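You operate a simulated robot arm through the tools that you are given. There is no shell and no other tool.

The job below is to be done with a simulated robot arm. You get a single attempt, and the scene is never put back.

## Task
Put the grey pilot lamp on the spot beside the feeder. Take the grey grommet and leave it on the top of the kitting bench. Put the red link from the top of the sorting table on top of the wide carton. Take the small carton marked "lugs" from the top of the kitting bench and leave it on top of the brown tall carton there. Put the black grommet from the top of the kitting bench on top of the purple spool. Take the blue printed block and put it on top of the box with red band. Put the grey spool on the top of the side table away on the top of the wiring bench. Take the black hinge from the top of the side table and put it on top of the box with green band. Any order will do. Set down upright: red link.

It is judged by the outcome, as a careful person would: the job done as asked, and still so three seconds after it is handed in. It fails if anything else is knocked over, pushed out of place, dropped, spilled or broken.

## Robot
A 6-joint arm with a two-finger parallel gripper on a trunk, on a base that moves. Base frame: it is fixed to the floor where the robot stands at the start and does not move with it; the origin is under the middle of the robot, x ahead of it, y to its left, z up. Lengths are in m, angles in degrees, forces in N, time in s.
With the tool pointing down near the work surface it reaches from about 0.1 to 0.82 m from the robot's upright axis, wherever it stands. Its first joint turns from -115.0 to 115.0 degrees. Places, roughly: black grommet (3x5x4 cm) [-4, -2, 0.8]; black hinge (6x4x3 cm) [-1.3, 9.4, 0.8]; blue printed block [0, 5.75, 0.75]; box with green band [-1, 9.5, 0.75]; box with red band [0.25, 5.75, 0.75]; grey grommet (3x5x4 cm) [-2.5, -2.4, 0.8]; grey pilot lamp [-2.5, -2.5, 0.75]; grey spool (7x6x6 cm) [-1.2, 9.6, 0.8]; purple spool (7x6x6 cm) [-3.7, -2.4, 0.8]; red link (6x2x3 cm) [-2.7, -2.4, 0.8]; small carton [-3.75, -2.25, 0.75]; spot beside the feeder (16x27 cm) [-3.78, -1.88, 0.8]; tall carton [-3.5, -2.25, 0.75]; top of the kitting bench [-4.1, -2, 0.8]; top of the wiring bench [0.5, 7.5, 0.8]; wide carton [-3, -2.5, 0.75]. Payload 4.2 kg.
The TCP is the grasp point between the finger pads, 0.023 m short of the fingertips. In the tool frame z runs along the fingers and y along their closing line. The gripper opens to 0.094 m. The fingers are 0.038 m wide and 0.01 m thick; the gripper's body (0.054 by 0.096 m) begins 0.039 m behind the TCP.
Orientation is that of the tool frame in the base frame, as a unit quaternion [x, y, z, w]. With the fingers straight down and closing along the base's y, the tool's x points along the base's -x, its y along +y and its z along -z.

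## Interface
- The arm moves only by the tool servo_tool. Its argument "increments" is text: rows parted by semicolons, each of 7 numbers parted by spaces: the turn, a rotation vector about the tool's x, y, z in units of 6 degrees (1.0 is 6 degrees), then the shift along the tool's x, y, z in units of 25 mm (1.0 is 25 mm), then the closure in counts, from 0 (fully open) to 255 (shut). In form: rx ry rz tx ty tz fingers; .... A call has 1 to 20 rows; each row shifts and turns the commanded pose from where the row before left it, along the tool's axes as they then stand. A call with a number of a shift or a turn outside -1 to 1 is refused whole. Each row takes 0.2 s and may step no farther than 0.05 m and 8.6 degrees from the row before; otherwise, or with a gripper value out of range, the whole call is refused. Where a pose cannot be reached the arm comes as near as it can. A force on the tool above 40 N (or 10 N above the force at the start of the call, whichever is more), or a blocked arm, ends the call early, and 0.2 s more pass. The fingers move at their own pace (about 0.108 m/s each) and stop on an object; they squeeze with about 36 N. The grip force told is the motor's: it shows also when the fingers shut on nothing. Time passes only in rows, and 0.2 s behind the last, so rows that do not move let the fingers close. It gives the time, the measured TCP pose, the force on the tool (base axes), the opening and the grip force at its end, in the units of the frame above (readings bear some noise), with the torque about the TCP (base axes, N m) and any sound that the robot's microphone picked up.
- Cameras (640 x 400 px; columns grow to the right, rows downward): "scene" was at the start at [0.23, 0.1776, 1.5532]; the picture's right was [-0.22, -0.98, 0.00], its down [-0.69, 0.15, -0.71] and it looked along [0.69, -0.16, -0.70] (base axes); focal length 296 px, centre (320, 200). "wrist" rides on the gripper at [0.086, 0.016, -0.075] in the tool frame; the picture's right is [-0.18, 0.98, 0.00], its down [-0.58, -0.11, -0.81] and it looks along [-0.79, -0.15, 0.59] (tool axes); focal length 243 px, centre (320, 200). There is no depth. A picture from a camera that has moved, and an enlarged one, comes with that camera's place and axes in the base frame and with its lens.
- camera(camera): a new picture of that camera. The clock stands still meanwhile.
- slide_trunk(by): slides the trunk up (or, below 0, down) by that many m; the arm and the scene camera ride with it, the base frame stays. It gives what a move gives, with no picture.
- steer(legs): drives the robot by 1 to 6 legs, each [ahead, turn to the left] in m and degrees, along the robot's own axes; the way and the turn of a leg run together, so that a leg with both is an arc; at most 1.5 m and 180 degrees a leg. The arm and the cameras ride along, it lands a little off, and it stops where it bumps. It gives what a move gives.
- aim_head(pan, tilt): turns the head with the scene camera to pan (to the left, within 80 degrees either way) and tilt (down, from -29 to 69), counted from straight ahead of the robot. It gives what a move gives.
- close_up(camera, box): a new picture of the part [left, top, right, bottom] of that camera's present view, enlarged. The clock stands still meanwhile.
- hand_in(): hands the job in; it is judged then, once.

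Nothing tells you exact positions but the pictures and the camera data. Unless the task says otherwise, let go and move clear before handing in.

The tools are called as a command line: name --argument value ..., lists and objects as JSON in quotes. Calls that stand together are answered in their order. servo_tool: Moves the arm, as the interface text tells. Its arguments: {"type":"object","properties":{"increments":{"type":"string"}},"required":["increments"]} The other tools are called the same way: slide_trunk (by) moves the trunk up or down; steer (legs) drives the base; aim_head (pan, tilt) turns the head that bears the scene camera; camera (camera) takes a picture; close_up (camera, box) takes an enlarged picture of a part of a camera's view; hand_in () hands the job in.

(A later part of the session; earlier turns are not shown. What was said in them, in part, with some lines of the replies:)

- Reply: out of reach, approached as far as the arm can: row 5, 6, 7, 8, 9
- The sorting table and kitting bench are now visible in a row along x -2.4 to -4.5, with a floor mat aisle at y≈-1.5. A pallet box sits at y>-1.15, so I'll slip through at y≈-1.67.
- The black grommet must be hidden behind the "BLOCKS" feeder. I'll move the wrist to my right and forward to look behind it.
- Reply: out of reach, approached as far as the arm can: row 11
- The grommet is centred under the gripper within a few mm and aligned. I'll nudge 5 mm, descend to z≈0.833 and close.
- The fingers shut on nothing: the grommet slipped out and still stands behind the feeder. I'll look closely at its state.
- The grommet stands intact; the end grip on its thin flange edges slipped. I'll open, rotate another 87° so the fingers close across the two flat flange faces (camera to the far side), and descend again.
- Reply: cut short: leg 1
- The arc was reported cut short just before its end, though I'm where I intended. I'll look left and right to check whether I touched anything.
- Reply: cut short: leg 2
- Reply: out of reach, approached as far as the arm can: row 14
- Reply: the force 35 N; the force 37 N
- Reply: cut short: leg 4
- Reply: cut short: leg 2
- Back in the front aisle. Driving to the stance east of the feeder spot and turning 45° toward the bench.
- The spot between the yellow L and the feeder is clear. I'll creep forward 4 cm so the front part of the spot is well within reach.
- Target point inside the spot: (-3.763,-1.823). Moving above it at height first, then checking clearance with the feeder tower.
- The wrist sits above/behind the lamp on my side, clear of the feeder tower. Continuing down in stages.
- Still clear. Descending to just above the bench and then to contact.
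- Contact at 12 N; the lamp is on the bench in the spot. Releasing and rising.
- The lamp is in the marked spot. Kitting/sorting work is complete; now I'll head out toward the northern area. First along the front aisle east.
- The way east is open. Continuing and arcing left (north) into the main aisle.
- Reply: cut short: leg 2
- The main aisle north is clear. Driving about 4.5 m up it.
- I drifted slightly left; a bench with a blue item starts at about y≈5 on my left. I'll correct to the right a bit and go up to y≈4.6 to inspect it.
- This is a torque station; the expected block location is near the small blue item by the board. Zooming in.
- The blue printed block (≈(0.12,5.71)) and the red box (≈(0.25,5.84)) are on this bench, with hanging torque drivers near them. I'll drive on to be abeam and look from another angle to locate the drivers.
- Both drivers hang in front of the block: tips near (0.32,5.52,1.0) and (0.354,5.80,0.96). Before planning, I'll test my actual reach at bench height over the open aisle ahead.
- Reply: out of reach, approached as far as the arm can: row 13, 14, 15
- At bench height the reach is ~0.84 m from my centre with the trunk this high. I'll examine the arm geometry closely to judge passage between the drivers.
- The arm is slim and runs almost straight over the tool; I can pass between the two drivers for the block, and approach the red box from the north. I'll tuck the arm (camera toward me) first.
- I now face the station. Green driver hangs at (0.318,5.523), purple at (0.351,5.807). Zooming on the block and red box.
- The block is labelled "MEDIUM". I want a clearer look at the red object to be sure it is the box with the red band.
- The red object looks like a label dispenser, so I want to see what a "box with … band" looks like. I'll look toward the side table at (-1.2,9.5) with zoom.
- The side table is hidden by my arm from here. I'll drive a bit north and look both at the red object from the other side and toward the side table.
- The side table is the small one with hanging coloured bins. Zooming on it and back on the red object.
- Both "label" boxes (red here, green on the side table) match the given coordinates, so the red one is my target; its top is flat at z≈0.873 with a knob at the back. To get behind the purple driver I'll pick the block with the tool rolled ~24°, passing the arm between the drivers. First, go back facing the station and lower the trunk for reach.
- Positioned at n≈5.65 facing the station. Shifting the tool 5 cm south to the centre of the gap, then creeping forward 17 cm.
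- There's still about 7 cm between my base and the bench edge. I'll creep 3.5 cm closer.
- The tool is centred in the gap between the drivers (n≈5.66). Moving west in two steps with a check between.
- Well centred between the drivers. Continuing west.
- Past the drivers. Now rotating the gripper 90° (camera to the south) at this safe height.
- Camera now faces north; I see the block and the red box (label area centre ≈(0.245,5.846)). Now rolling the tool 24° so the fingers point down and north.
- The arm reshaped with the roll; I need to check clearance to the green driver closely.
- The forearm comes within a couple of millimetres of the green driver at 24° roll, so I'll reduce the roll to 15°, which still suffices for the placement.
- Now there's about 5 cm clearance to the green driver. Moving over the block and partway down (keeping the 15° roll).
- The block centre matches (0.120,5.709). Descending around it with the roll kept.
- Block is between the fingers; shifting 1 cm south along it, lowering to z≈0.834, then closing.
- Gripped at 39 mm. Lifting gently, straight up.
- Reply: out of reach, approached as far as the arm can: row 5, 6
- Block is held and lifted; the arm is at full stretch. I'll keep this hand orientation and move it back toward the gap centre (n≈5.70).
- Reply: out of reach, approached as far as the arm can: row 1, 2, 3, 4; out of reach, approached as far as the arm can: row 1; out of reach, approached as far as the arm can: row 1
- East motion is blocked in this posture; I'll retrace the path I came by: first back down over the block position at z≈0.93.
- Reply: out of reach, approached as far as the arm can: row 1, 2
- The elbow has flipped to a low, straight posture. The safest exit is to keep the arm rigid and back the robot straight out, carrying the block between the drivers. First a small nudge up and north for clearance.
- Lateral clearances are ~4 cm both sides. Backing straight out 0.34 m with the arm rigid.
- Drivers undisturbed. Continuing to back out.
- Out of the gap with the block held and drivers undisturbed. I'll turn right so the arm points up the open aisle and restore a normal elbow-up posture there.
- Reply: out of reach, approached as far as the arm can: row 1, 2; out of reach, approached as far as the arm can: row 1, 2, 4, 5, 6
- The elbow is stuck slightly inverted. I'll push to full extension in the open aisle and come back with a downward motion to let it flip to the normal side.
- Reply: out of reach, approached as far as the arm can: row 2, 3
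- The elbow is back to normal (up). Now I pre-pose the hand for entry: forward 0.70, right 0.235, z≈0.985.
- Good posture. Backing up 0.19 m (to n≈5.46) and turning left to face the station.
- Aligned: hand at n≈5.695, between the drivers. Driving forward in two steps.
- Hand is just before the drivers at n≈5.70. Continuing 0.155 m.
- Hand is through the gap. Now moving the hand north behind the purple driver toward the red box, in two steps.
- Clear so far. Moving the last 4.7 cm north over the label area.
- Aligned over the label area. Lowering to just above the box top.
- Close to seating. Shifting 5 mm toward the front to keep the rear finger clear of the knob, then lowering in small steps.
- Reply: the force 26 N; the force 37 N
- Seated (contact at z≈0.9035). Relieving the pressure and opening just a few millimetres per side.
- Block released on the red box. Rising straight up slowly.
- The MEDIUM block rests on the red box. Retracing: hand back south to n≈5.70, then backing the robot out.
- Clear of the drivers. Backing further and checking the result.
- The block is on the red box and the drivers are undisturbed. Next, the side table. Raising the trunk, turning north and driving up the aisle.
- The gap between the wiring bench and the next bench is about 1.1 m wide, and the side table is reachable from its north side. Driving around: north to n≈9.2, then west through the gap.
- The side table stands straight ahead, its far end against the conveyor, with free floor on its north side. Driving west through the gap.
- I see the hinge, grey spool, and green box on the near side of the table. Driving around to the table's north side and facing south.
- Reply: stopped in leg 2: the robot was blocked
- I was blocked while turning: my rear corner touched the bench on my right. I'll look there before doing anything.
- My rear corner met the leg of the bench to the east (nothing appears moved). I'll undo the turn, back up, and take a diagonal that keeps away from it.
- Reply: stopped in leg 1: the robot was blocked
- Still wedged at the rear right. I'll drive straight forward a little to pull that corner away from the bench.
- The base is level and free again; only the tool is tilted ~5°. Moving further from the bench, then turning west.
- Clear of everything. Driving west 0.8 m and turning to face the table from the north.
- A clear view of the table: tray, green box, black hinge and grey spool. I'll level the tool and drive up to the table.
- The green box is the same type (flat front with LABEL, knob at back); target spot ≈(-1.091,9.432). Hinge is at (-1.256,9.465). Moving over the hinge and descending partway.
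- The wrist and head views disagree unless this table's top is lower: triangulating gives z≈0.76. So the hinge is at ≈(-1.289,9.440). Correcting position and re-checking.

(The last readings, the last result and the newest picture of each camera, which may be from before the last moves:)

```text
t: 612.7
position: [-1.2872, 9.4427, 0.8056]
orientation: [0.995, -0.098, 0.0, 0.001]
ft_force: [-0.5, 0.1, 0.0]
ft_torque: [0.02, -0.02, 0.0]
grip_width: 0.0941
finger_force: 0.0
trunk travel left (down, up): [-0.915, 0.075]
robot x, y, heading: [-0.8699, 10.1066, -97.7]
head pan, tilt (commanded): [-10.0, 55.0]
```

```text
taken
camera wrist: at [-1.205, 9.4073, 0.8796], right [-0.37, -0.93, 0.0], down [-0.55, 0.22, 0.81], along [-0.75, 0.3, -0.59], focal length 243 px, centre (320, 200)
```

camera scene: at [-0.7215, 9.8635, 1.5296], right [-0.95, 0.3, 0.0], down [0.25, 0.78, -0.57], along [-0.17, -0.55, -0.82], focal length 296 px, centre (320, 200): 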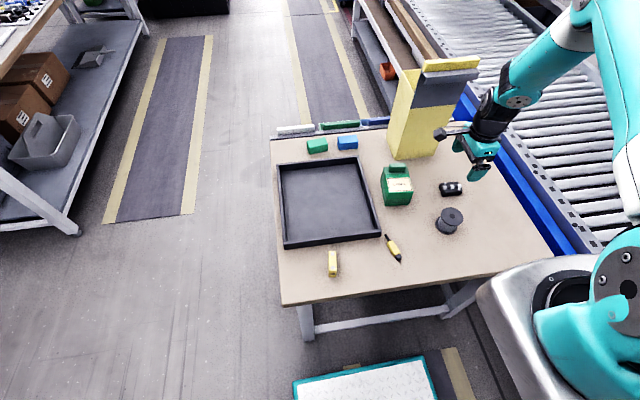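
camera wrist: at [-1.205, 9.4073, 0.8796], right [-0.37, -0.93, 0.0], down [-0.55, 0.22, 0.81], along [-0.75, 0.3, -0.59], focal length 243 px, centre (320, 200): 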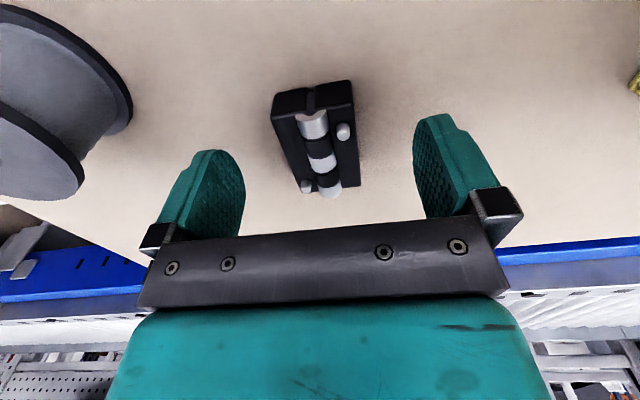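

servo_tool --increments "0 0 0 0 0 0.3 0;0 0 0 0 0 0.3 0;0 0 0 0 0 0 0"

camera --camera "wrist"

```text
t: 613.5
position: [-1.2854, 9.4408, 0.7896]
orientation: [0.995, -0.098, 0.0, 0.0]
ft_force: [0.1, -0.3, -0.2]
ft_torque: [-0.02, 0.01, 0.01]
grip_width: 0.0939
finger_force: 0.0
trunk travel left (down, up): [-0.915, 0.075]
robot x, y, heading: [-0.8729, 10.1077, -97.9]
head pan, tilt (commanded): [-10.0, 55.0]
```

```text
taken
camera wrist: at [-1.2046, 9.406, 0.8646], right [-0.37, -0.93, 0.0], down [-0.55, 0.22, 0.81], along [-0.75, 0.3, -0.59], focal length 243 px, centre (320, 200)
```

wrist: 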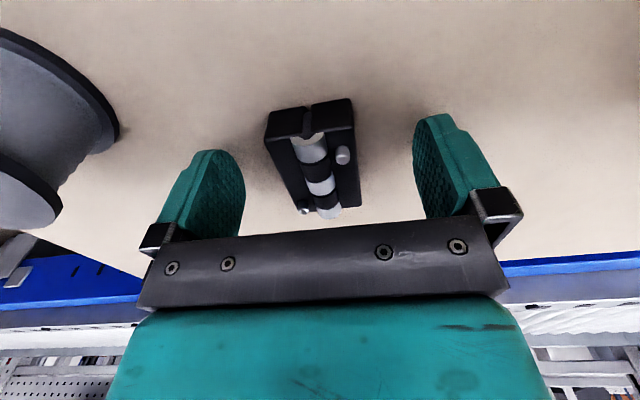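

Good depth. Closing on the hinge and lifting gently.

servo_tool --increments "0 0 0 0 0 0 255;0 0 0 0 0 0 255;0 0 0 0 0 0 255;0 0 0 0 0 0 255;0 0 0 0 0 0 255;0 0 0 0 0 -0.2 255;0 0 0 0 0 -0.3 255;0 0 0 0 0 -0.4 255;0 0 0 0 0 -0.4 255;0 0 0 0 0 0 255"

camera --camera "wrist"

```text
t: 615.7
position: [-1.2869, 9.4392, 0.8216]
orientation: [0.995, -0.098, 0.0, 0.0]
ft_force: [0.3, 0.0, -0.6]
ft_torque: [-0.05, 0.02, -0.02]
grip_width: 0.0392
finger_force: 36.1
trunk travel left (down, up): [-0.915, 0.075]
robot x, y, heading: [-0.8709, 10.1069, -97.6]
head pan, tilt (commanded): [-10.0, 55.0]
```

```text
taken
camera wrist: at [-1.2046, 9.4056, 0.8973], right [-0.37, -0.93, 0.0], down [-0.55, 0.22, 0.81], along [-0.75, 0.3, -0.59], focal length 243 px, centre (320, 200)
```

wrist: 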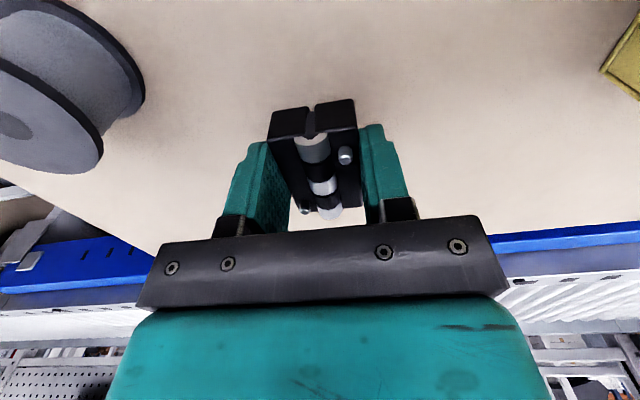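

Hinge held. Lifting and moving above the green box.

servo_tool --increments "0 0 0 0 0 -1 255;0 0 0 0 0 -1 255;0 0 0 0 0 -1 255;0 0 0 0 0 -1 255;0 0 0 0 0 -1 255;0 0 0 0 0 -1 255;0 0 0.6 0 0 -1 255;0 0 0 0.9 0 0 255;0 0 0 0.9 0 0 255;0 0 0 0.9 0 0 255;0 0 0 0.9 0 0 255;0 0 0 0.9 0 0 255;0 0 0 0.9 0 0 255;0 0 0 0.9 0 0 255;0 0 0 0.9 0 0 255;0 0 0 0 0 0 255"

camera --camera "wrist"

close_up --camera "scene" --box '[340, 100, 500, 230]'

```text
t: 619.1
position: [-1.1149, 9.3942, 0.9965]
orientation: [0.991, -0.131, 0.0, 0.0]
ft_force: [-0.4, 0.5, -0.2]
ft_torque: [-0.01, -0.01, 0.05]
grip_width: 0.0389
finger_force: 35.9
trunk travel left (down, up): [-0.915, 0.075]
robot x, y, heading: [-0.8729, 10.1056, -97.6]
head pan, tilt (commanded): [-10.0, 55.0]
```

```text
taken
camera wrist: at [-1.0352, 9.3556, 1.0722], right [-0.43, -0.9, 0.0], down [-0.53, 0.25, 0.81], along [-0.73, 0.35, -0.59], focal length 243 px, centre (320, 200)
```

wrist: 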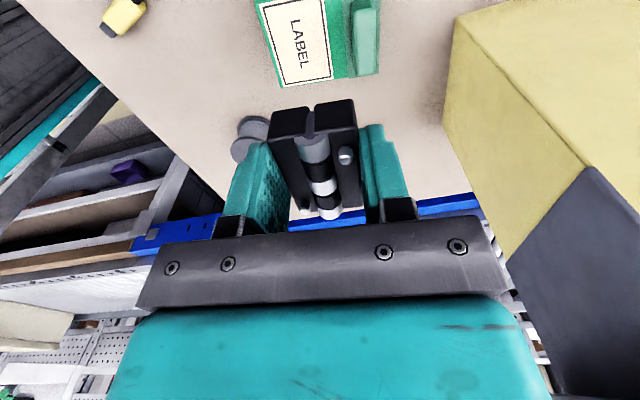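

```text
3.08 times, centred on (420, 165) of scene
camera zoom: at [-0.7214, 9.8635, 1.5295], right [-0.95, 0.3, 0.0], down [0.25, 0.78, -0.57], along [-0.17, -0.55, -0.82], focal length 912 px, centre (12, 308)
```

zoom: 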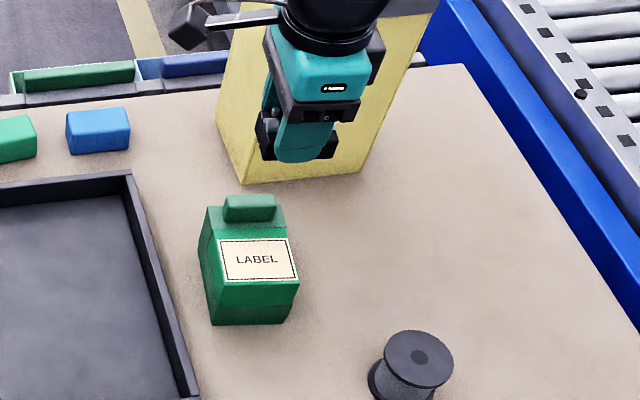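

Both views agree the green box top is at z≈0.833 with label centre (-1.108,9.414). Fine-positioning and lowering.

servo_tool --increments "0 0 0 0.03 -0.35 0 255;0 0 0 0.02 -0.33 0 255;0 0 0 0 0 1 255;0 0 0 0 0 1 255;0 0 0 0 0 1 255;0 0 0 0 0 1 255;0 0 0 0 0 0.8 255;0 0 0 0 0 0 255"

camera --camera "wrist"

close_up --camera "scene" --box '[350, 120, 450, 220]'

```text
t: 620.9
position: [-1.1077, 9.4109, 0.8767]
orientation: [0.991, -0.13, 0.0, 0.0]
ft_force: [0.2, -0.2, -0.1]
ft_torque: [0.0, 0.0, 0.02]
grip_width: 0.0387
finger_force: 35.9
trunk travel left (down, up): [-0.915, 0.075]
robot x, y, heading: [-0.8696, 10.11, -97.6]
head pan, tilt (commanded): [-10.0, 55.0]
```

```text
taken
camera wrist: at [-1.0277, 9.3715, 0.9523], right [-0.43, -0.9, 0.0], down [-0.53, 0.25, 0.81], along [-0.73, 0.35, -0.59], focal length 243 px, centre (320, 200)
```

wrist: 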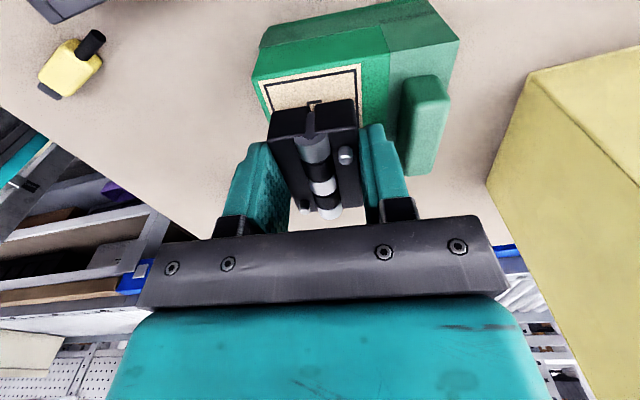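

```text
4.00 times, centred on (400, 170) of scene
camera zoom: at [-0.7214, 9.8635, 1.5295], right [-0.95, 0.3, 0.0], down [0.25, 0.78, -0.57], along [-0.17, -0.55, -0.82], focal length 1186 px, centre (0, 320)
```

zoom: 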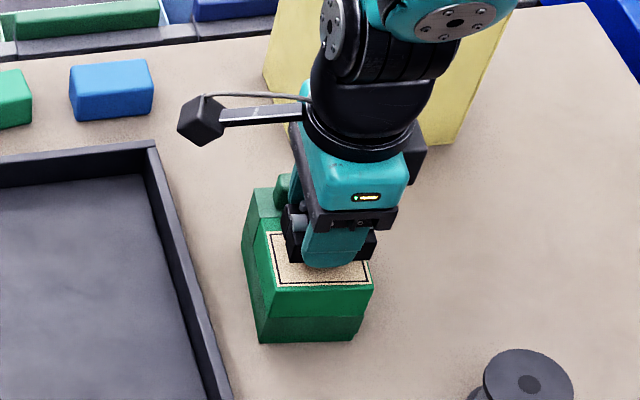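

Well positioned. Lowering in small steps to contact.

servo_tool --increments "0 0 0 0 0 0.2 255;0 0 0 0 0 0.12 255;0 0 0 0 0 0 255"

servo_tool --increments "0 0 0 0 0 0.09 255;0 0 0 0 0 0 255"

servo_tool --increments "0 0 0 0 0 0.08 255;0 0 0 0 0 0 255"

servo_tool --increments "0 0 0 0 0 0.08 255;0 0 0 0 0 0 255"

```text
t: 621.7
position: [-1.108, 9.4091, 0.8701]
orientation: [0.992, -0.129, -0.001, 0.0]
ft_force: [0.3, 0.3, 0.0]
ft_torque: [-0.02, 0.02, 0.0]
grip_width: 0.039
finger_force: 35.6
trunk travel left (down, up): [-0.915, 0.075]
robot x, y, heading: [-0.8718, 10.1078, -97.7]
head pan, tilt (commanded): [-10.0, 55.0]
```

```text
t: 622.3
position: [-1.1057, 9.4104, 0.8674]
orientation: [0.992, -0.13, 0.0, 0.0]
ft_force: [0.4, 1.0, -1.4]
ft_torque: [0.03, -0.02, 0.02]
grip_width: 0.0386
finger_force: 35.6
trunk travel left (down, up): [-0.915, 0.075]
robot x, y, heading: [-0.8695, 10.1073, -97.9]
head pan, tilt (commanded): [-10.0, 55.0]
```

```text
t: 622.9
position: [-1.1077, 9.4094, 0.8648]
orientation: [0.992, -0.13, 0.0, -0.001]
ft_force: [0.4, -0.2, -0.6]
ft_torque: [-0.01, 0.01, 0.01]
grip_width: 0.0389
finger_force: 35.8
trunk travel left (down, up): [-0.915, 0.075]
robot x, y, heading: [-0.8713, 10.1104, -97.8]
head pan, tilt (commanded): [-10.0, 55.0]
```

```text
t: 623.5
position: [-1.1076, 9.4107, 0.8618]
orientation: [0.992, -0.13, 0.0, 0.0]
ft_force: [0.1, 0.2, -0.5]
ft_torque: [-0.01, -0.01, -0.01]
grip_width: 0.039
finger_force: 35.8
trunk travel left (down, up): [-0.915, 0.075]
robot x, y, heading: [-0.8716, 10.106, -97.8]
head pan, tilt (commanded): [-10.0, 55.0]
```

servo_tool --increments "0 0 0 0 0 0.08 255;0 0 0 0 0 0 255"

servo_tool --increments "0 0 0 0 0 0.07 255;0 0 0 0 0 0 255"

servo_tool --increments "0 0 0 0 0 0.07 255;0 0 0 0 0 0 255"

close_up --camera "scene" --box '[370, 140, 430, 200]'

```text
t: 624.1
position: [-1.1074, 9.4099, 0.8603]
orientation: [0.992, -0.129, 0.0, 0.001]
ft_force: [0.3, -0.1, -1.3]
ft_torque: [0.0, 0.02, 0.01]
grip_width: 0.0388
finger_force: 36.2
trunk travel left (down, up): [-0.915, 0.075]
robot x, y, heading: [-0.8655, 10.1079, -97.9]
head pan, tilt (commanded): [-10.0, 55.0]
```

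```text
t: 624.7
position: [-1.1063, 9.4099, 0.8613]
orientation: [0.992, -0.13, 0.001, 0.0]
ft_force: [-0.7, 2.4, 8.2]
ft_torque: [0.07, 0.08, -0.02]
grip_width: 0.0389
finger_force: 36.4
trunk travel left (down, up): [-0.915, 0.075]
robot x, y, heading: [-0.8719, 10.1083, -97.7]
head pan, tilt (commanded): [-10.0, 55.0]
```

```text
t: 625.3
position: [-1.1069, 9.4088, 0.8597]
orientation: [0.992, -0.13, -0.001, 0.002]
ft_force: [1.0, 3.3, 30.4]
ft_torque: [0.23, 0.13, -0.02]
grip_width: 0.0391
finger_force: 35.6
trunk travel left (down, up): [-0.915, 0.075]
robot x, y, heading: [-0.8724, 10.1098, -97.5]
head pan, tilt (commanded): [-10.0, 55.0]
```

```text
6.67 times, centred on (400, 170) of scene
camera zoom: at [-0.7209, 9.865, 1.5301], right [-0.95, 0.3, 0.0], down [0.25, 0.78, -0.57], along [-0.17, -0.55, -0.82], focal length 1977 px, centre (-213, 400)
```

zoom: 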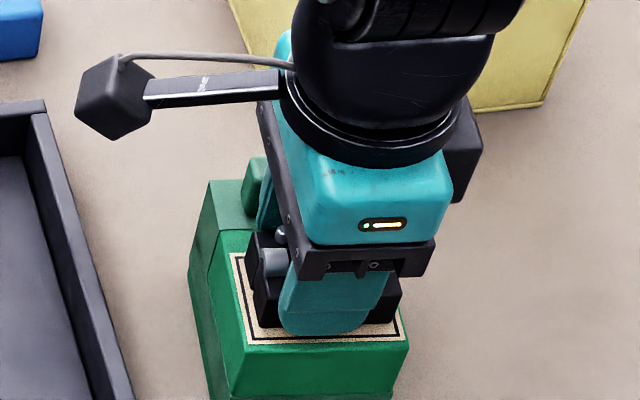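

Seated at 30 N. Relieving and opening just enough to clear.

servo_tool --increments "0 0 0 0 0 -0.07 255;0 0 0 0 0 0 255;0 0 0 0 0 0 125;0 0 0 0 0 0 125;0 0 0 0 0 0 125"

camera --camera "wrist"

servo_tool --increments "0 0 0 0 0 -0.3 125;0 0 0 0 0 -0.5 125;0 0 0 0 0 -0.8 125;0 0 0 0 0 -1 125;0 0 0 0 0 -1 125;0 0 0 0 0 -1 125;0 0 0 0 0 -1 125;0 0 0 0 0 -1 125;0 0 0 0 0 -1 0;0 0 0 0 0 0 0"

close_up --camera "scene" --box '[350, 120, 480, 240]'

camera --camera "wrist"

```text
t: 626.5
position: [-1.1064, 9.4115, 0.8586]
orientation: [0.992, -0.13, 0.001, -0.001]
ft_force: [0.8, -0.2, -0.5]
ft_torque: [-0.03, -0.03, -0.01]
grip_width: 0.0479
finger_force: 0.1
trunk travel left (down, up): [-0.915, 0.075]
robot x, y, heading: [-0.8734, 10.1083, -97.8]
head pan, tilt (commanded): [-10.0, 55.0]
```

```text
taken
camera wrist: at [-1.0275, 9.3712, 0.9339], right [-0.43, -0.9, 0.0], down [-0.53, 0.25, 0.81], along [-0.73, 0.35, -0.59], focal length 243 px, centre (320, 200)
```

wrist: 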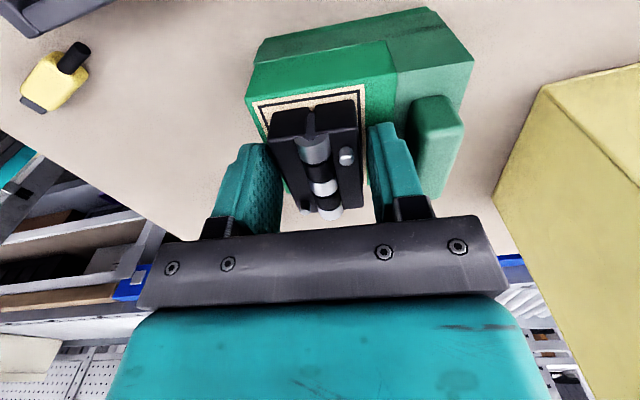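

```text
t: 628.7
position: [-1.1065, 9.4104, 1.0492]
orientation: [0.992, -0.13, 0.0, -0.001]
ft_force: [0.5, 0.5, -0.7]
ft_torque: [0.01, -0.01, -0.01]
grip_width: 0.0941
finger_force: 0.0
trunk travel left (down, up): [-0.915, 0.075]
robot x, y, heading: [-0.8681, 10.1086, -97.7]
head pan, tilt (commanded): [-10.0, 55.0]
```

```text
3.33 times, centred on (415, 180) of scene
camera zoom: at [-0.7214, 9.8635, 1.5296], right [-0.95, 0.3, 0.0], down [0.25, 0.78, -0.57], along [-0.17, -0.55, -0.82], focal length 988 px, centre (3, 267)
```

zoom: 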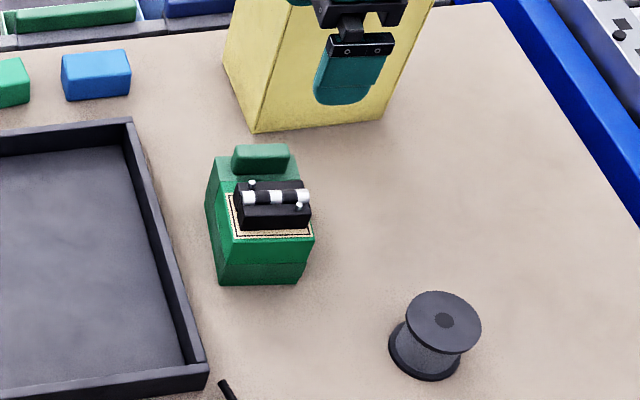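

```text
taken
camera wrist: at [-1.0271, 9.3717, 1.1238], right [-0.43, -0.9, 0.0], down [-0.53, 0.25, 0.81], along [-0.73, 0.35, -0.59], focal length 243 px, centre (320, 200)
```

wrist: 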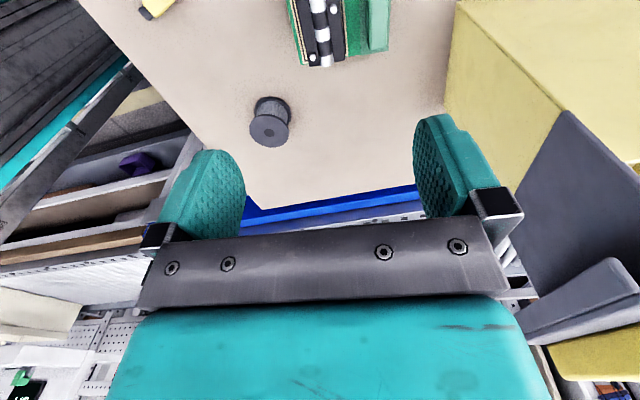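

The hinge is on the green box. Now the grey spool at (-1.2115,9.549): moving above it and partway down.

servo_tool --increments "0 0 0 -0.915 -0.712 0 0;0 0 0 -0.915 -0.712 0 0;0 0 0 -0.915 -0.712 0 0;0 0 0 -0.915 -0.712 0 0;0 0 0 -0.915 -0.712 0 0;0 0 0 -0.915 -0.712 0 0;0 0 0 0 0 1 0;0 0 0 0 0 1 0;0 0 0 0 0 1 0;0 0 0 0 0 1 0;0 0 0 0 0 1 0;0 0 0 0 0 0 0"

camera --camera "wrist"

```text
t: 631.3
position: [-1.2113, 9.5469, 0.9244]
orientation: [0.992, -0.129, 0.0, 0.0]
ft_force: [-0.3, -0.7, -0.5]
ft_torque: [-0.04, -0.01, -0.02]
grip_width: 0.0941
finger_force: 0.0
trunk travel left (down, up): [-0.915, 0.075]
robot x, y, heading: [-0.8687, 10.1087, -97.6]
head pan, tilt (commanded): [-10.0, 55.0]
```

```text
taken
camera wrist: at [-1.1317, 9.5088, 0.9991], right [-0.43, -0.9, 0.0], down [-0.53, 0.25, 0.81], along [-0.73, 0.35, -0.59], focal length 243 px, centre (320, 200)
```

wrist: 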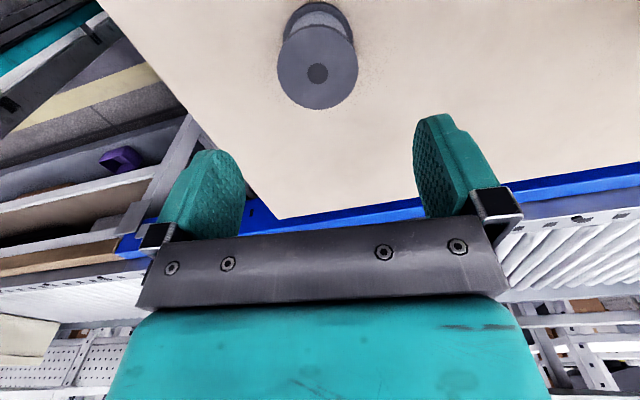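

Centred. Descending around the spool.

servo_tool --increments "0 0 0 -0.12 -0.1 1 0;0 0 0 0 0 1 0;0 0 0 0 0 1 0;0 0 0 0 0 0.8 0;0 0 0 0 0 0 0"

camera --camera "wrist"

```text
t: 632.5
position: [-1.214, 9.5522, 0.8293]
orientation: [0.992, -0.13, 0.0, 0.0]
ft_force: [0.0, 0.8, 0.5]
ft_torque: [0.01, 0.02, -0.01]
grip_width: 0.0944
finger_force: 0.0
trunk travel left (down, up): [-0.915, 0.075]
robot x, y, heading: [-0.8701, 10.1048, -97.8]
head pan, tilt (commanded): [-10.0, 55.0]
```

```text
taken
camera wrist: at [-1.1337, 9.5129, 0.9041], right [-0.43, -0.9, 0.0], down [-0.53, 0.25, 0.81], along [-0.73, 0.35, -0.59], focal length 243 px, centre (320, 200)
```

wrist: 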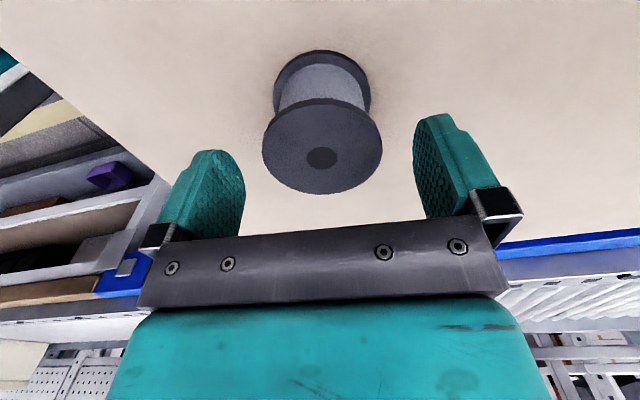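

servo_tool --increments "0 0 0 0 0 0.6 0;0 0 0 0 0 0.6 0;0 0 0 0 0 0.4 0;0 0 0 0 0 0 0"

servo_tool --increments "0 0 0 0 0 0 255;0 0 0 0 0 0 255;0 0 0 0 0 0 255;0 0 0 0 0 0 255;0 0 0 0 0 -0.2 255;0 0 0 0 0 -0.3 255;0 0 0 0 0 -0.4 255;0 0 0 0 0 -0.4 255;0 0 0 0 0 0 255"

camera --camera "wrist"

```text
t: 633.5
position: [-1.2143, 9.5519, 0.789]
orientation: [0.992, -0.13, 0.0, 0.0]
ft_force: [0.4, 1.2, 0.2]
ft_torque: [0.02, -0.02, -0.01]
grip_width: 0.094
finger_force: 0.0
trunk travel left (down, up): [-0.915, 0.075]
robot x, y, heading: [-0.8694, 10.1078, -97.8]
head pan, tilt (commanded): [-10.0, 55.0]
```

```text
t: 635.5
position: [-1.2148, 9.5522, 0.8216]
orientation: [0.992, -0.129, 0.0, -0.001]
ft_force: [-1.3, 0.1, -2.1]
ft_torque: [-0.01, 0.01, -0.02]
grip_width: 0.0589
finger_force: 36.0
trunk travel left (down, up): [-0.915, 0.075]
robot x, y, heading: [-0.8711, 10.1053, -97.5]
head pan, tilt (commanded): [-10.0, 55.0]
```

```text
taken
camera wrist: at [-1.1348, 9.5125, 0.8966], right [-0.43, -0.9, 0.0], down [-0.53, 0.25, 0.81], along [-0.73, 0.35, -0.59], focal length 243 px, centre (320, 200)
```

wrist: 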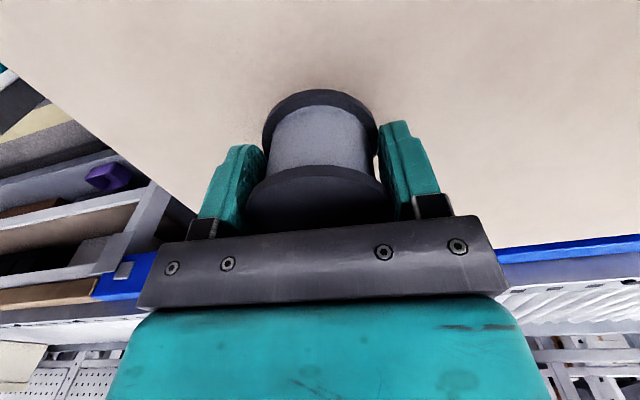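

Spool held (59 mm). Lifting and tucking, then backing away from the table.

servo_tool --increments "0 0 0 0 0 -1 255;0 0 0 0 0 -1 255;0 0 0 0 0 -1 255;0 0 0 0 0 -1 255;0 0 0 0 0 -1 255;0 0 0 0 0 -1 255;0 0 0 0 0 -1 255;0 0 0 0 0 -1 255;0 0 0 0 0 -1 255;0 0 0 0 0 -1 255;0 0 0 0 0 -1 255;0 0 0 0 0 -1 255;0 0 0 0 0 -1 255;0 0 0 0 0 -1 255;0 0 0 0 0 0 255"

servo_tool --increments "0 0 0 1 0 0 255;0 0 0 1 0 0 255;0 0 0 1 0 0 255;0 0 0 1 0 0 255;0 0 0 0.5 -0.5 0 255;0 0 0 0 0 0 255"

camera --camera "scene"

```text
t: 638.7
position: [-1.2151, 9.5532, 1.1716]
orientation: [0.992, -0.129, 0.001, -0.001]
ft_force: [-0.1, -1.1, -1.7]
ft_torque: [0.0, 0.03, 0.01]
grip_width: 0.0585
finger_force: 36.1
trunk travel left (down, up): [-0.915, 0.075]
robot x, y, heading: [-0.87, 10.1091, -97.7]
head pan, tilt (commanded): [-10.0, 55.0]
```

```text
t: 640.1
position: [-1.1036, 9.5342, 1.1724]
orientation: [0.992, -0.13, 0.0, 0.0]
ft_force: [0.2, 0.1, -2.5]
ft_torque: [0.01, 0.01, -0.03]
grip_width: 0.0587
finger_force: 36.1
trunk travel left (down, up): [-0.915, 0.075]
robot x, y, heading: [-0.87, 10.1091, -97.6]
head pan, tilt (commanded): [-10.0, 55.0]
```

```text
taken
camera scene: at [-0.7214, 9.8634, 1.5295], right [-0.95, 0.3, 0.0], down [0.25, 0.78, -0.57], along [-0.17, -0.55, -0.82], focal length 296 px, centre (320, 200)
```

scene: 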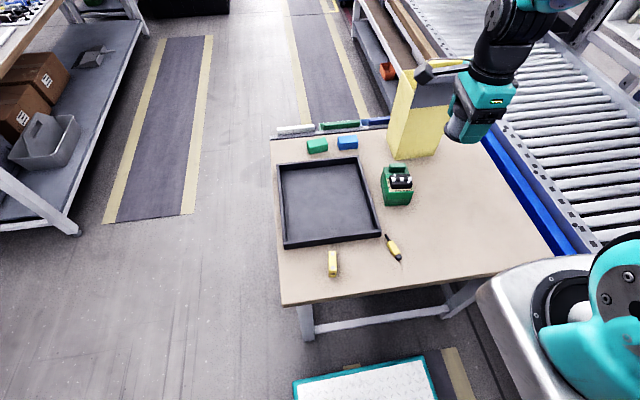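

Hinge is stable on the green box. Driving back out: reverse, turn east, then south along the west side of the wiring bench.

steer --legs '[[-0.42, 0], [0, 89.4], [0.83, 0]]'

aim_head --pan 0 --tilt 40

camera --camera "scene"

```text
t: 650.5
position: [0.5525, 10.1244, 1.1726]
orientation: [0.807, 0.59, 0.0, -0.001]
ft_force: [0.5, -0.2, -2.4]
ft_torque: [-0.01, 0.01, 0.0]
grip_width: 0.0585
finger_force: 35.9
trunk travel left (down, up): [-0.915, 0.075]
robot x, y, heading: [-0.0058, 10.3812, -10.2]
head pan, tilt (commanded): [-10.0, 55.0]
```

```text
t: 651.2
position: [0.5532, 10.1239, 1.172]
orientation: [0.807, 0.59, 0.0, -0.001]
ft_force: [-0.3, -0.5, -1.3]
ft_torque: [-0.01, 0.0, 0.02]
grip_width: 0.0584
finger_force: 35.9
trunk travel left (down, up): [-0.915, 0.075]
robot x, y, heading: [-0.0097, 10.381, -10.2]
head pan, tilt (commanded): [0.0, 40.0]
```

```text
taken
camera scene: at [0.2587, 10.5328, 1.5502], right [-0.18, -0.98, 0.0], down [-0.63, 0.12, -0.77], along [0.75, -0.14, -0.64], focal length 296 px, centre (320, 200)
```

scene: 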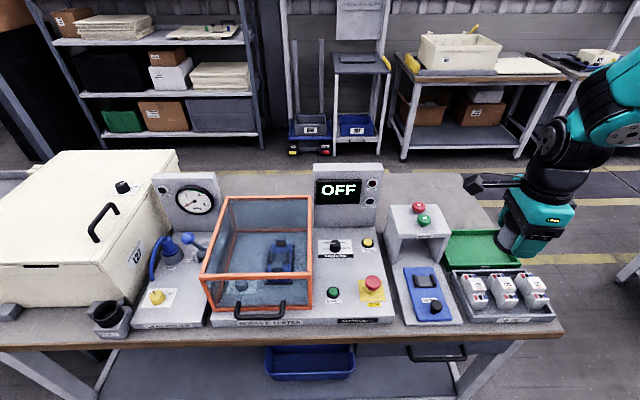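

Turning south and driving along the wiring bench's west side.

steer --legs '[[0, -88.1], [1.2, 0], [0.95, 0]]'

aim_head --pan 70 --tilt 35

camera --camera "scene"

```text
t: 665.6
position: [-0.5972, 7.6997, 1.1737]
orientation: [0.99, -0.143, 0.0, -0.001]
ft_force: [-0.3, 0.0, -1.2]
ft_torque: [-0.02, -0.01, -0.01]
grip_width: 0.0584
finger_force: 35.8
trunk travel left (down, up): [-0.915, 0.075]
robot x, y, heading: [-0.3512, 8.2693, -99.1]
head pan, tilt (commanded): [0.0, 40.0]
```

```text
t: 667.0
position: [-0.5958, 7.7005, 1.1732]
orientation: [0.99, -0.142, -0.001, 0.0]
ft_force: [-0.6, -0.9, -1.4]
ft_torque: [-0.04, -0.01, 0.04]
grip_width: 0.0583
finger_force: 35.2
trunk travel left (down, up): [-0.915, 0.075]
robot x, y, heading: [-0.3507, 8.2676, -98.9]
head pan, tilt (commanded): [70.0, 35.0]
```

```text
taken
camera scene: at [-0.1067, 8.0446, 1.5578], right [-0.49, -0.87, 0.0], down [-0.5, 0.28, -0.82], along [0.72, -0.4, -0.57], focal length 296 px, centre (320, 200)
```

scene: 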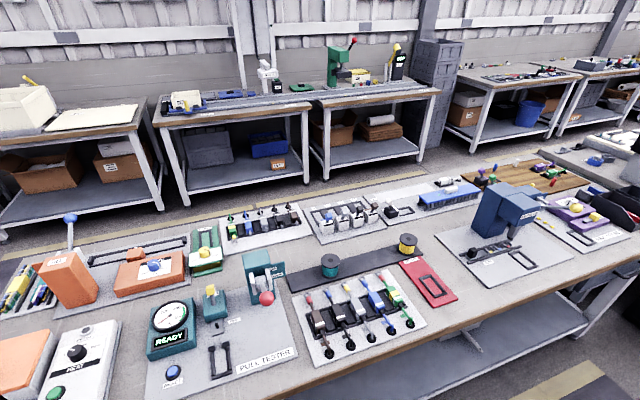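

The wiring bench is crowded but there seem to be gaps along its near edge. Zooming for a free spot.

close_up --camera "scene" --box '[380, 200, 640, 360]'

aim_head --pan 40 --tilt 35

camera --camera "scene"

```text
2.46 times, centred on (510, 280) of scene
camera zoom: at [-0.1067, 8.0446, 1.5578], right [-0.49, -0.87, 0.0], down [-0.5, 0.28, -0.82], along [0.72, -0.4, -0.57], focal length 730 px, centre (-148, 3)
```

zoom: 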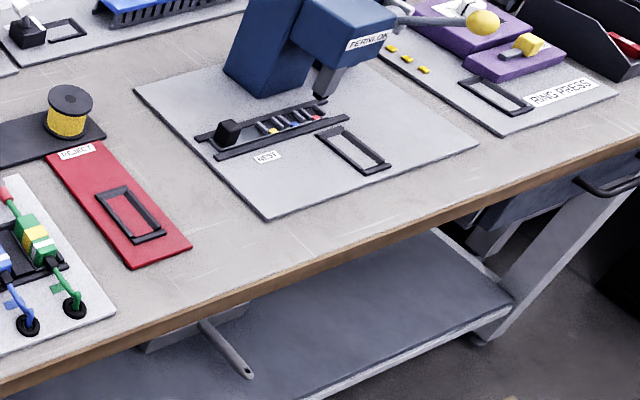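

```text
t: 668.0
position: [-0.596, 7.7004, 1.1731]
orientation: [0.99, -0.141, 0.0, -0.001]
ft_force: [-0.4, -0.5, -2.1]
ft_torque: [-0.03, -0.01, -0.04]
grip_width: 0.0583
finger_force: 35.6
trunk travel left (down, up): [-0.915, 0.075]
robot x, y, heading: [-0.3542, 8.268, -99.2]
head pan, tilt (commanded): [40.0, 35.0]
```

```text
taken
camera scene: at [-0.1383, 8.012, 1.5578], right [-0.86, -0.51, 0.0], down [-0.3, 0.49, -0.82], along [0.42, -0.7, -0.57], focal length 296 px, centre (320, 200)
```

scene: 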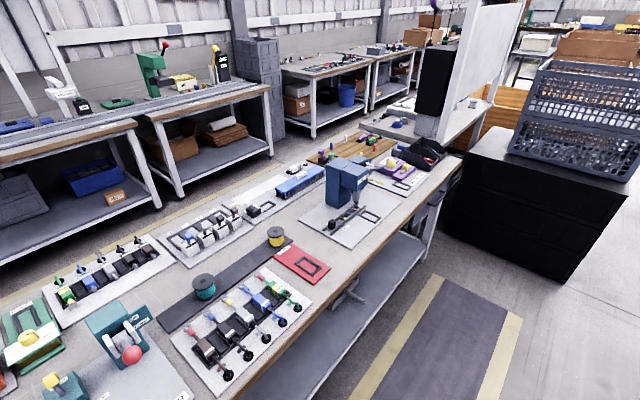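

A free patch lies between the red plate and the blue press plate near the west edge. I'll drive alongside it and face the bench.

steer --legs '[[0.76, 0.5], [0, 90]]'

aim_head --pan 0 --tilt 45

camera --camera "scene"

camera --camera "wrist"

```text
t: 675.9
position: [0.0989, 7.265, 1.1727]
orientation: [0.8, 0.6, 0.0, -0.001]
ft_force: [-0.5, -0.2, -2.7]
ft_torque: [0.01, 0.01, 0.01]
grip_width: 0.0584
finger_force: 35.7
trunk travel left (down, up): [-0.915, 0.075]
robot x, y, heading: [-0.4647, 7.5133, -9.3]
head pan, tilt (commanded): [40.0, 35.0]
```

```text
t: 677.0
position: [0.0997, 7.2643, 1.1727]
orientation: [0.8, 0.6, -0.001, -0.001]
ft_force: [-0.2, -0.2, -2.2]
ft_torque: [0.0, -0.03, 0.0]
grip_width: 0.0584
finger_force: 36.7
trunk travel left (down, up): [-0.915, 0.075]
robot x, y, heading: [-0.4683, 7.5129, -9.0]
head pan, tilt (commanded): [0.0, 45.0]
```

```text
taken
camera scene: at [-0.2081, 7.6676, 1.543], right [-0.16, -0.99, 0.0], down [-0.7, 0.11, -0.71], along [0.7, -0.11, -0.71], focal length 296 px, centre (320, 200)
```

scene: 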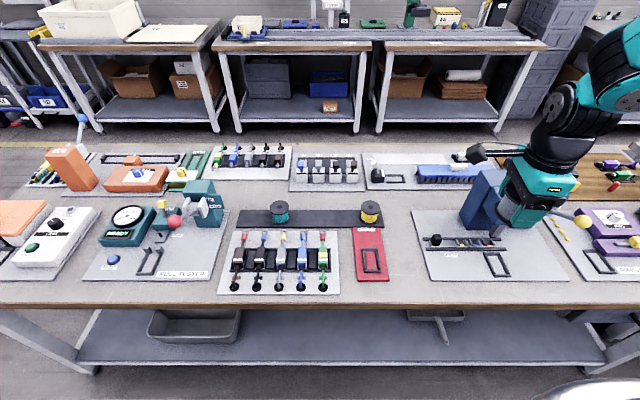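

```text
taken
camera wrist: at [0.1396, 7.3425, 1.2473], right [0.89, -0.45, 0.0], down [-0.27, -0.53, 0.81], along [-0.37, -0.72, -0.59], focal length 243 px, centre (320, 200)
```

wrist: 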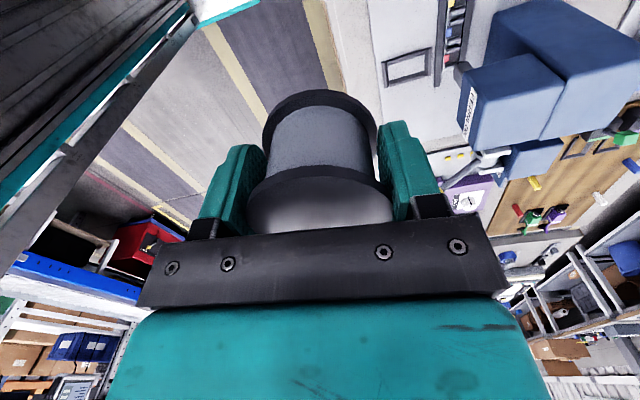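

The bench surface triangulates to z≈0.80. Target T≈(0.199,7.355) in the clear corridor; fingers will be on its east/west sides. Moving over and partway down.

servo_tool --increments "0 0 0 0.918 0.558 0 255;0 0 0 0.918 0.558 0 255;0 0 0 0.918 0.558 0 255;0 0 0 0.918 0.558 0 255;0 0 0 0.918 0.558 0 255;0 0 0 0 0 1 255;0 0 0 0 0 1 255;0 0 0 0 0 1 255;0 0 0 0 0 1 255;0 0 0 0 0 1 255;0 0 0 0 0 1 255;0 0 0 0 0 1 255;0 0 0 0 0 1 255;0 0 0 0 0 0 255"

camera --camera "scene"

camera --camera "wrist"

```text
t: 680.0
position: [0.1995, 7.3575, 0.9738]
orientation: [0.8, 0.6, -0.001, -0.001]
ft_force: [0.7, 0.2, -1.9]
ft_torque: [-0.02, 0.01, 0.0]
grip_width: 0.0586
finger_force: 35.7
trunk travel left (down, up): [-0.915, 0.075]
robot x, y, heading: [-0.4675, 7.5109, -9.0]
head pan, tilt (commanded): [0.0, 45.0]
```

```text
taken
camera scene: at [-0.208, 7.6676, 1.5429], right [-0.16, -0.99, 0.0], down [-0.7, 0.11, -0.71], along [0.7, -0.11, -0.71], focal length 296 px, centre (320, 200)
```

scene: 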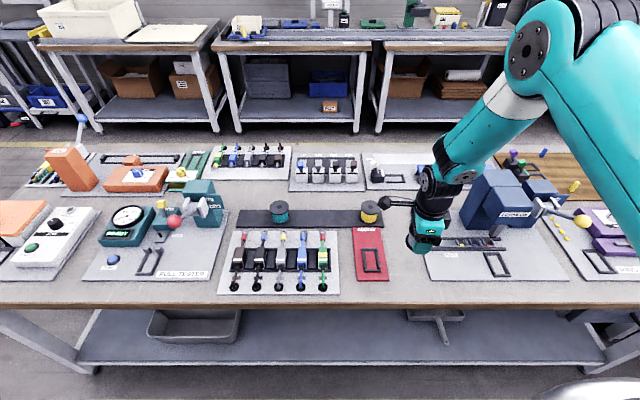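

```text
taken
camera wrist: at [0.238, 7.4337, 1.0481], right [0.89, -0.45, 0.0], down [-0.27, -0.53, 0.81], along [-0.37, -0.72, -0.59], focal length 243 px, centre (320, 200)
```

wrist: 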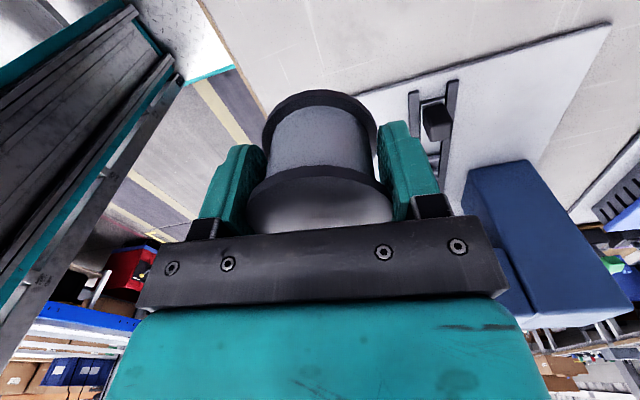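

The landing point is clear. Lowering to just above the bench.

servo_tool --increments "0 0 0 0 0 1 255;0 0 0 0 0 1 255;0 0 0 0 0 1 255;0 0 0 0 0 1 255;0 0 0 0 0 1 255;0 0 0 0 0 0.3 255;0 0 0 0 0 0 255"

camera --camera "wrist"

close_up --camera "scene" --box '[330, 180, 510, 310]'

```text
t: 681.5
position: [0.1985, 7.3558, 0.8396]
orientation: [0.8, 0.6, -0.001, 0.0]
ft_force: [0.6, -0.6, -2.4]
ft_torque: [0.01, -0.01, 0.03]
grip_width: 0.0584
finger_force: 36.2
trunk travel left (down, up): [-0.915, 0.075]
robot x, y, heading: [-0.4672, 7.5104, -9.1]
head pan, tilt (commanded): [0.0, 45.0]
```

```text
taken
camera wrist: at [0.2393, 7.4334, 0.9146], right [0.89, -0.45, 0.0], down [-0.27, -0.53, 0.81], along [-0.37, -0.72, -0.59], focal length 243 px, centre (320, 200)
```

wrist: 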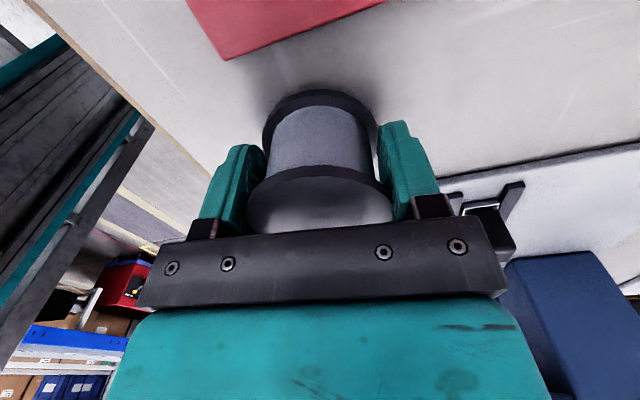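

```text
3.08 times, centred on (420, 245) of scene
camera zoom: at [-0.208, 7.6676, 1.5429], right [-0.16, -0.99, 0.0], down [-0.7, 0.11, -0.71], along [0.7, -0.11, -0.71], focal length 912 px, centre (12, 62)
```

zoom: 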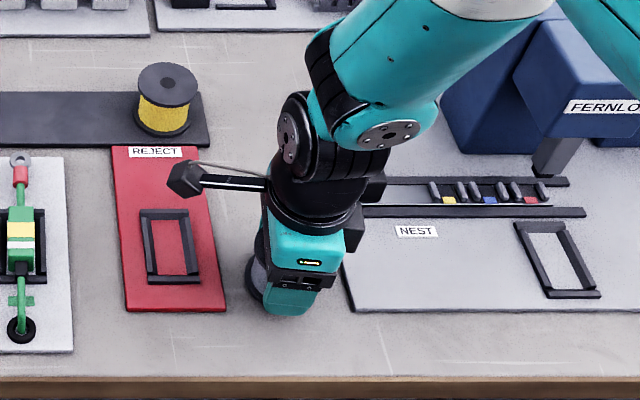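

Clear on both sides. Lowering to contact.

servo_tool --increments "0 0 0 0 0 0.15 255;0 0 0 0 0 0.12 255;0 0 0 0 0 0 255"

servo_tool --increments "0 0 0 0 0 0.09 255;0 0 0 0 0 0 255"

servo_tool --increments "0 0 0 0 0 0.08 255;0 0 0 0 0 0 255"

servo_tool --increments "0 0 0 0 0 0.08 255;0 0 0 0 0 0 255"

```text
t: 682.4
position: [0.1991, 7.3564, 0.8328]
orientation: [0.8, 0.599, -0.001, -0.001]
ft_force: [0.6, -0.8, -2.0]
ft_torque: [-0.01, -0.02, 0.03]
grip_width: 0.0581
finger_force: 36.3
trunk travel left (down, up): [-0.915, 0.075]
robot x, y, heading: [-0.4688, 7.5106, -9.0]
head pan, tilt (commanded): [0.0, 45.0]
```

```text
t: 683.0
position: [0.1988, 7.3566, 0.8308]
orientation: [0.801, 0.599, 0.0, -0.001]
ft_force: [-0.7, 0.5, -2.4]
ft_torque: [0.0, -0.05, 0.01]
grip_width: 0.0586
finger_force: 36.1
trunk travel left (down, up): [-0.915, 0.075]
robot x, y, heading: [-0.4633, 7.5094, -9.4]
head pan, tilt (commanded): [0.0, 45.0]
```

```text
t: 683.5
position: [0.1987, 7.3558, 0.8288]
orientation: [0.8, 0.599, 0.001, 0.0]
ft_force: [-0.5, 0.9, 4.5]
ft_torque: [0.01, 0.22, 0.01]
grip_width: 0.0585
finger_force: 36.2
trunk travel left (down, up): [-0.915, 0.075]
robot x, y, heading: [-0.4684, 7.5095, -8.9]
head pan, tilt (commanded): [0.0, 45.0]
```

```text
t: 684.1
position: [0.198, 7.3552, 0.8295]
orientation: [0.8, 0.6, 0.001, 0.001]
ft_force: [-7.4, 0.7, 33.7]
ft_torque: [-0.1, -0.03, 0.03]
grip_width: 0.0587
finger_force: 35.6
trunk travel left (down, up): [-0.915, 0.075]
robot x, y, heading: [-0.4708, 7.513, -9.0]
head pan, tilt (commanded): [0.0, 45.0]
```

Seated. Relieving pressure, opening and rising.

servo_tool --increments "0 0 0 0 0 -0.07 255;0 0 0 0 0 0 255;0 0 0 0 0 0 40;0 0 0 0 0 0 40;0 0 0 0 0 0 40;0 0 0 0 0 -0.3 40;0 0 0 0 0 -0.6 40;0 0 0 0 0 -1 40;0 0 0 0 0 -1 40;0 0 0 0 0 -1 40;0 0 0 0 0 -1 40;0 0 0 0 0 -1 40;0 0 0 0 0 -1 40;0 0 0 0 0 -1 40;0 0 0 0 0 -1 40;0 0 0 0 0 -1 40;0 0 0 0 0 -1 40;0 0 0 0 0 0 0"

camera --camera "scene"

close_up --camera "scene" --box '[330, 180, 510, 310]'

```text
t: 688.0
position: [0.1985, 7.3566, 1.1019]
orientation: [0.8, 0.6, -0.001, 0.0]
ft_force: [0.2, 0.3, -0.5]
ft_torque: [0.0, -0.05, 0.01]
grip_width: 0.0937
finger_force: 0.1
trunk travel left (down, up): [-0.915, 0.075]
robot x, y, heading: [-0.4692, 7.5074, -9.2]
head pan, tilt (commanded): [0.0, 45.0]
```

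```text
taken
camera scene: at [-0.2082, 7.6677, 1.543], right [-0.16, -0.99, 0.0], down [-0.7, 0.11, -0.71], along [0.7, -0.11, -0.71], focal length 296 px, centre (320, 200)
```

scene: 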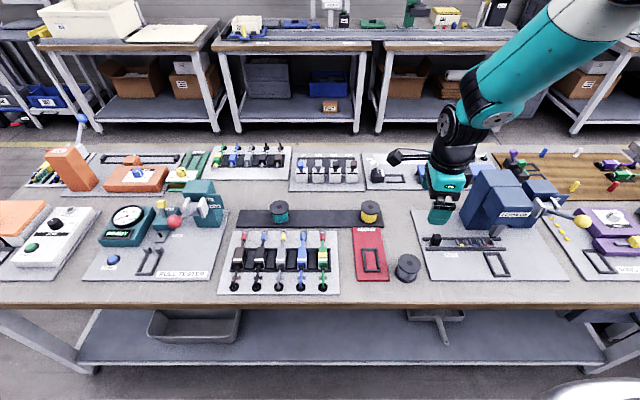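

```text
3.08 times, centred on (420, 245) of scene
camera zoom: at [-0.2082, 7.6677, 1.543], right [-0.16, -0.99, 0.0], down [-0.7, 0.11, -0.71], along [0.7, -0.11, -0.71], focal length 912 px, centre (12, 62)
```

zoom: 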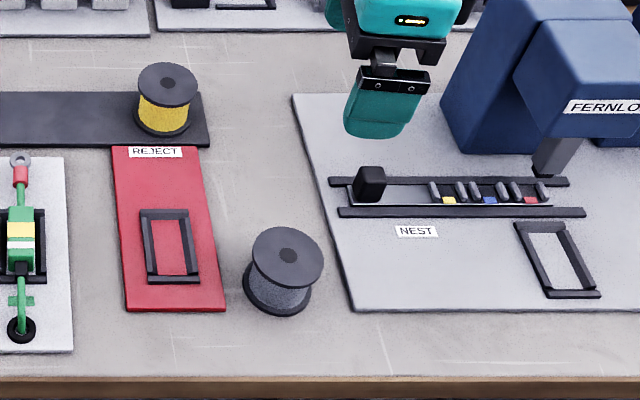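

The grey spool stands on the wiring bench. All eight items are placed; I'll retract the arm clear of the bench and take a last look.

servo_tool --increments "0 0 0 0 -0.9 -0.4 0;0 0 0 0 -0.9 -0.4 0;0 0 0 0 -0.9 -0.4 0;0 0 0 0 -0.9 -0.4 0;0 0 0 0 0 0 0"

steer --legs '[[-0.2, 0]]'

aim_head --pan -30 --tilt 20

camera --camera "scene"

aim_head --pan 70 --tilt 20

camera --camera "scene"

```text
t: 689.1
position: [0.1123, 7.3816, 1.1394]
orientation: [0.8, 0.6, 0.0, 0.0]
ft_force: [-0.3, -0.1, -0.1]
ft_torque: [0.01, 0.01, -0.01]
grip_width: 0.0942
finger_force: 0.0
trunk travel left (down, up): [-0.915, 0.075]
robot x, y, heading: [-0.4733, 7.5145, -8.9]
head pan, tilt (commanded): [0.0, 45.0]
```

```text
t: 690.7
position: [-0.0848, 7.4115, 1.14]
orientation: [0.801, 0.598, 0.0, -0.001]
ft_force: [0.6, -0.3, 0.4]
ft_torque: [0.03, 0.01, 0.01]
grip_width: 0.0942
finger_force: 0.2
trunk travel left (down, up): [-0.915, 0.075]
robot x, y, heading: [-0.6625, 7.541, -9.3]
head pan, tilt (commanded): [0.0, 45.0]
```

```text
t: 691.7
position: [-0.0831, 7.4103, 1.1402]
orientation: [0.801, 0.598, -0.001, -0.001]
ft_force: [0.4, 0.4, 0.1]
ft_torque: [-0.04, 0.02, 0.04]
grip_width: 0.0937
finger_force: 0.1
trunk travel left (down, up): [-0.915, 0.075]
robot x, y, heading: [-0.6644, 7.5457, -9.3]
head pan, tilt (commanded): [-30.0, 20.0]
```

```text
taken
camera scene: at [-0.4122, 7.6527, 1.5816], right [-0.63, -0.77, 0.0], down [-0.27, 0.22, -0.94], along [0.73, -0.59, -0.34], focal length 296 px, centre (320, 200)
```

scene: 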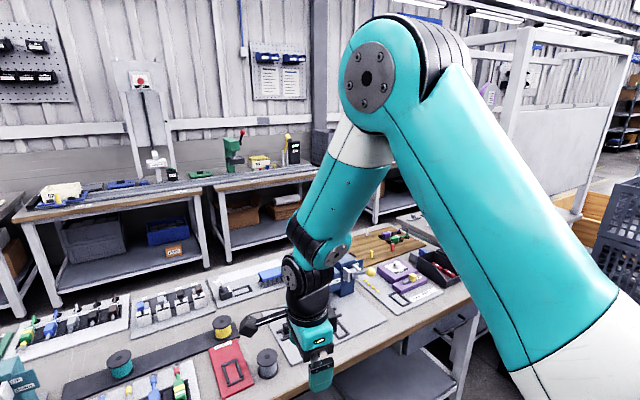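

```text
t: 693.5
position: [-0.0832, 7.41, 1.1398]
orientation: [0.801, 0.598, -0.001, 0.0]
ft_force: [-0.1, 0.0, 0.9]
ft_torque: [0.03, -0.02, 0.02]
grip_width: 0.0939
finger_force: 0.1
trunk travel left (down, up): [-0.915, 0.075]
robot x, y, heading: [-0.6649, 7.5442, -9.1]
head pan, tilt (commanded): [70.0, 20.0]
```

```text
taken
camera scene: at [-0.4388, 7.7928, 1.5817], right [0.87, -0.49, 0.0], down [-0.17, -0.3, -0.94], along [0.46, 0.82, -0.34], focal length 296 px, centre (320, 200)
```

scene: 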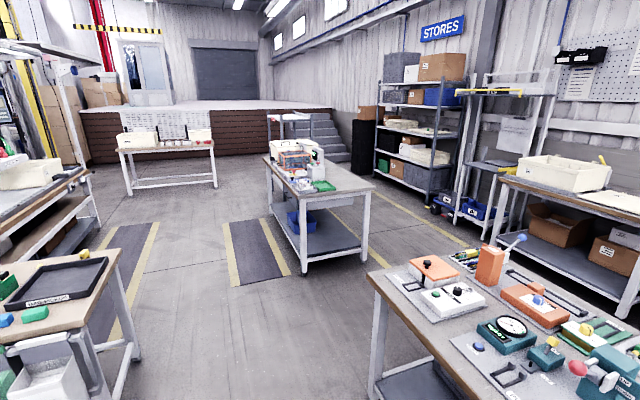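

All eight items are placed. I checked each one after letting go:
- **Pilot lamp:** on the spot beside the feeder.
- **Grey grommet:** on the kitting bench.
- **Red link:** upright on the wide carton.
- **LUGS carton:** on the tall carton.
- **Black grommet:** on the purple spool.
- **Blue block:** on the red label box, the only box near the position given for the box with red band.
- **Black hinge:** on the green label box, the only box near the position given for the box with green band.
- **Grey spool:** on the wiring bench.

My base bumped a leg of the test bench during one turn. The items on that bench are still upright, and I see no sign that it moved. The gripper is empty and clear of everything, so I'm handing in.

hand_in

```text
The job is handed in.
```

I placed all eight items and handed the job in; the result hasn't come back. Two things could count against it.

| Item | Where it is now |
|---|---|
| Grey pilot lamp | On the spot beside the feeder |
| Grey grommet | On top of the kitting bench |
| Red link | Upright on the wide carton |
| Small carton marked "lugs" | On the brown tall carton |
| Black grommet | On the purple spool |
| Blue printed block | On the red label box |
| Grey spool | On top of the wiring bench |
| Black hinge | On the green label box |

- **Banded boxes:** I never saw an actual band on either box. I took the red and green label boxes as the ones meant because they were the only boxes near the positions given.
- **Bump:** while turning near the side table, my base hit a leg of the test bench and got stuck briefly. Everything on that bench was still upright when I looked afterwards. It did not look moved, but I could only judge that roughly from the pictures.

The black grommet also slipped out of my first grip. It stayed standing where it was, and I regripped it without trouble.
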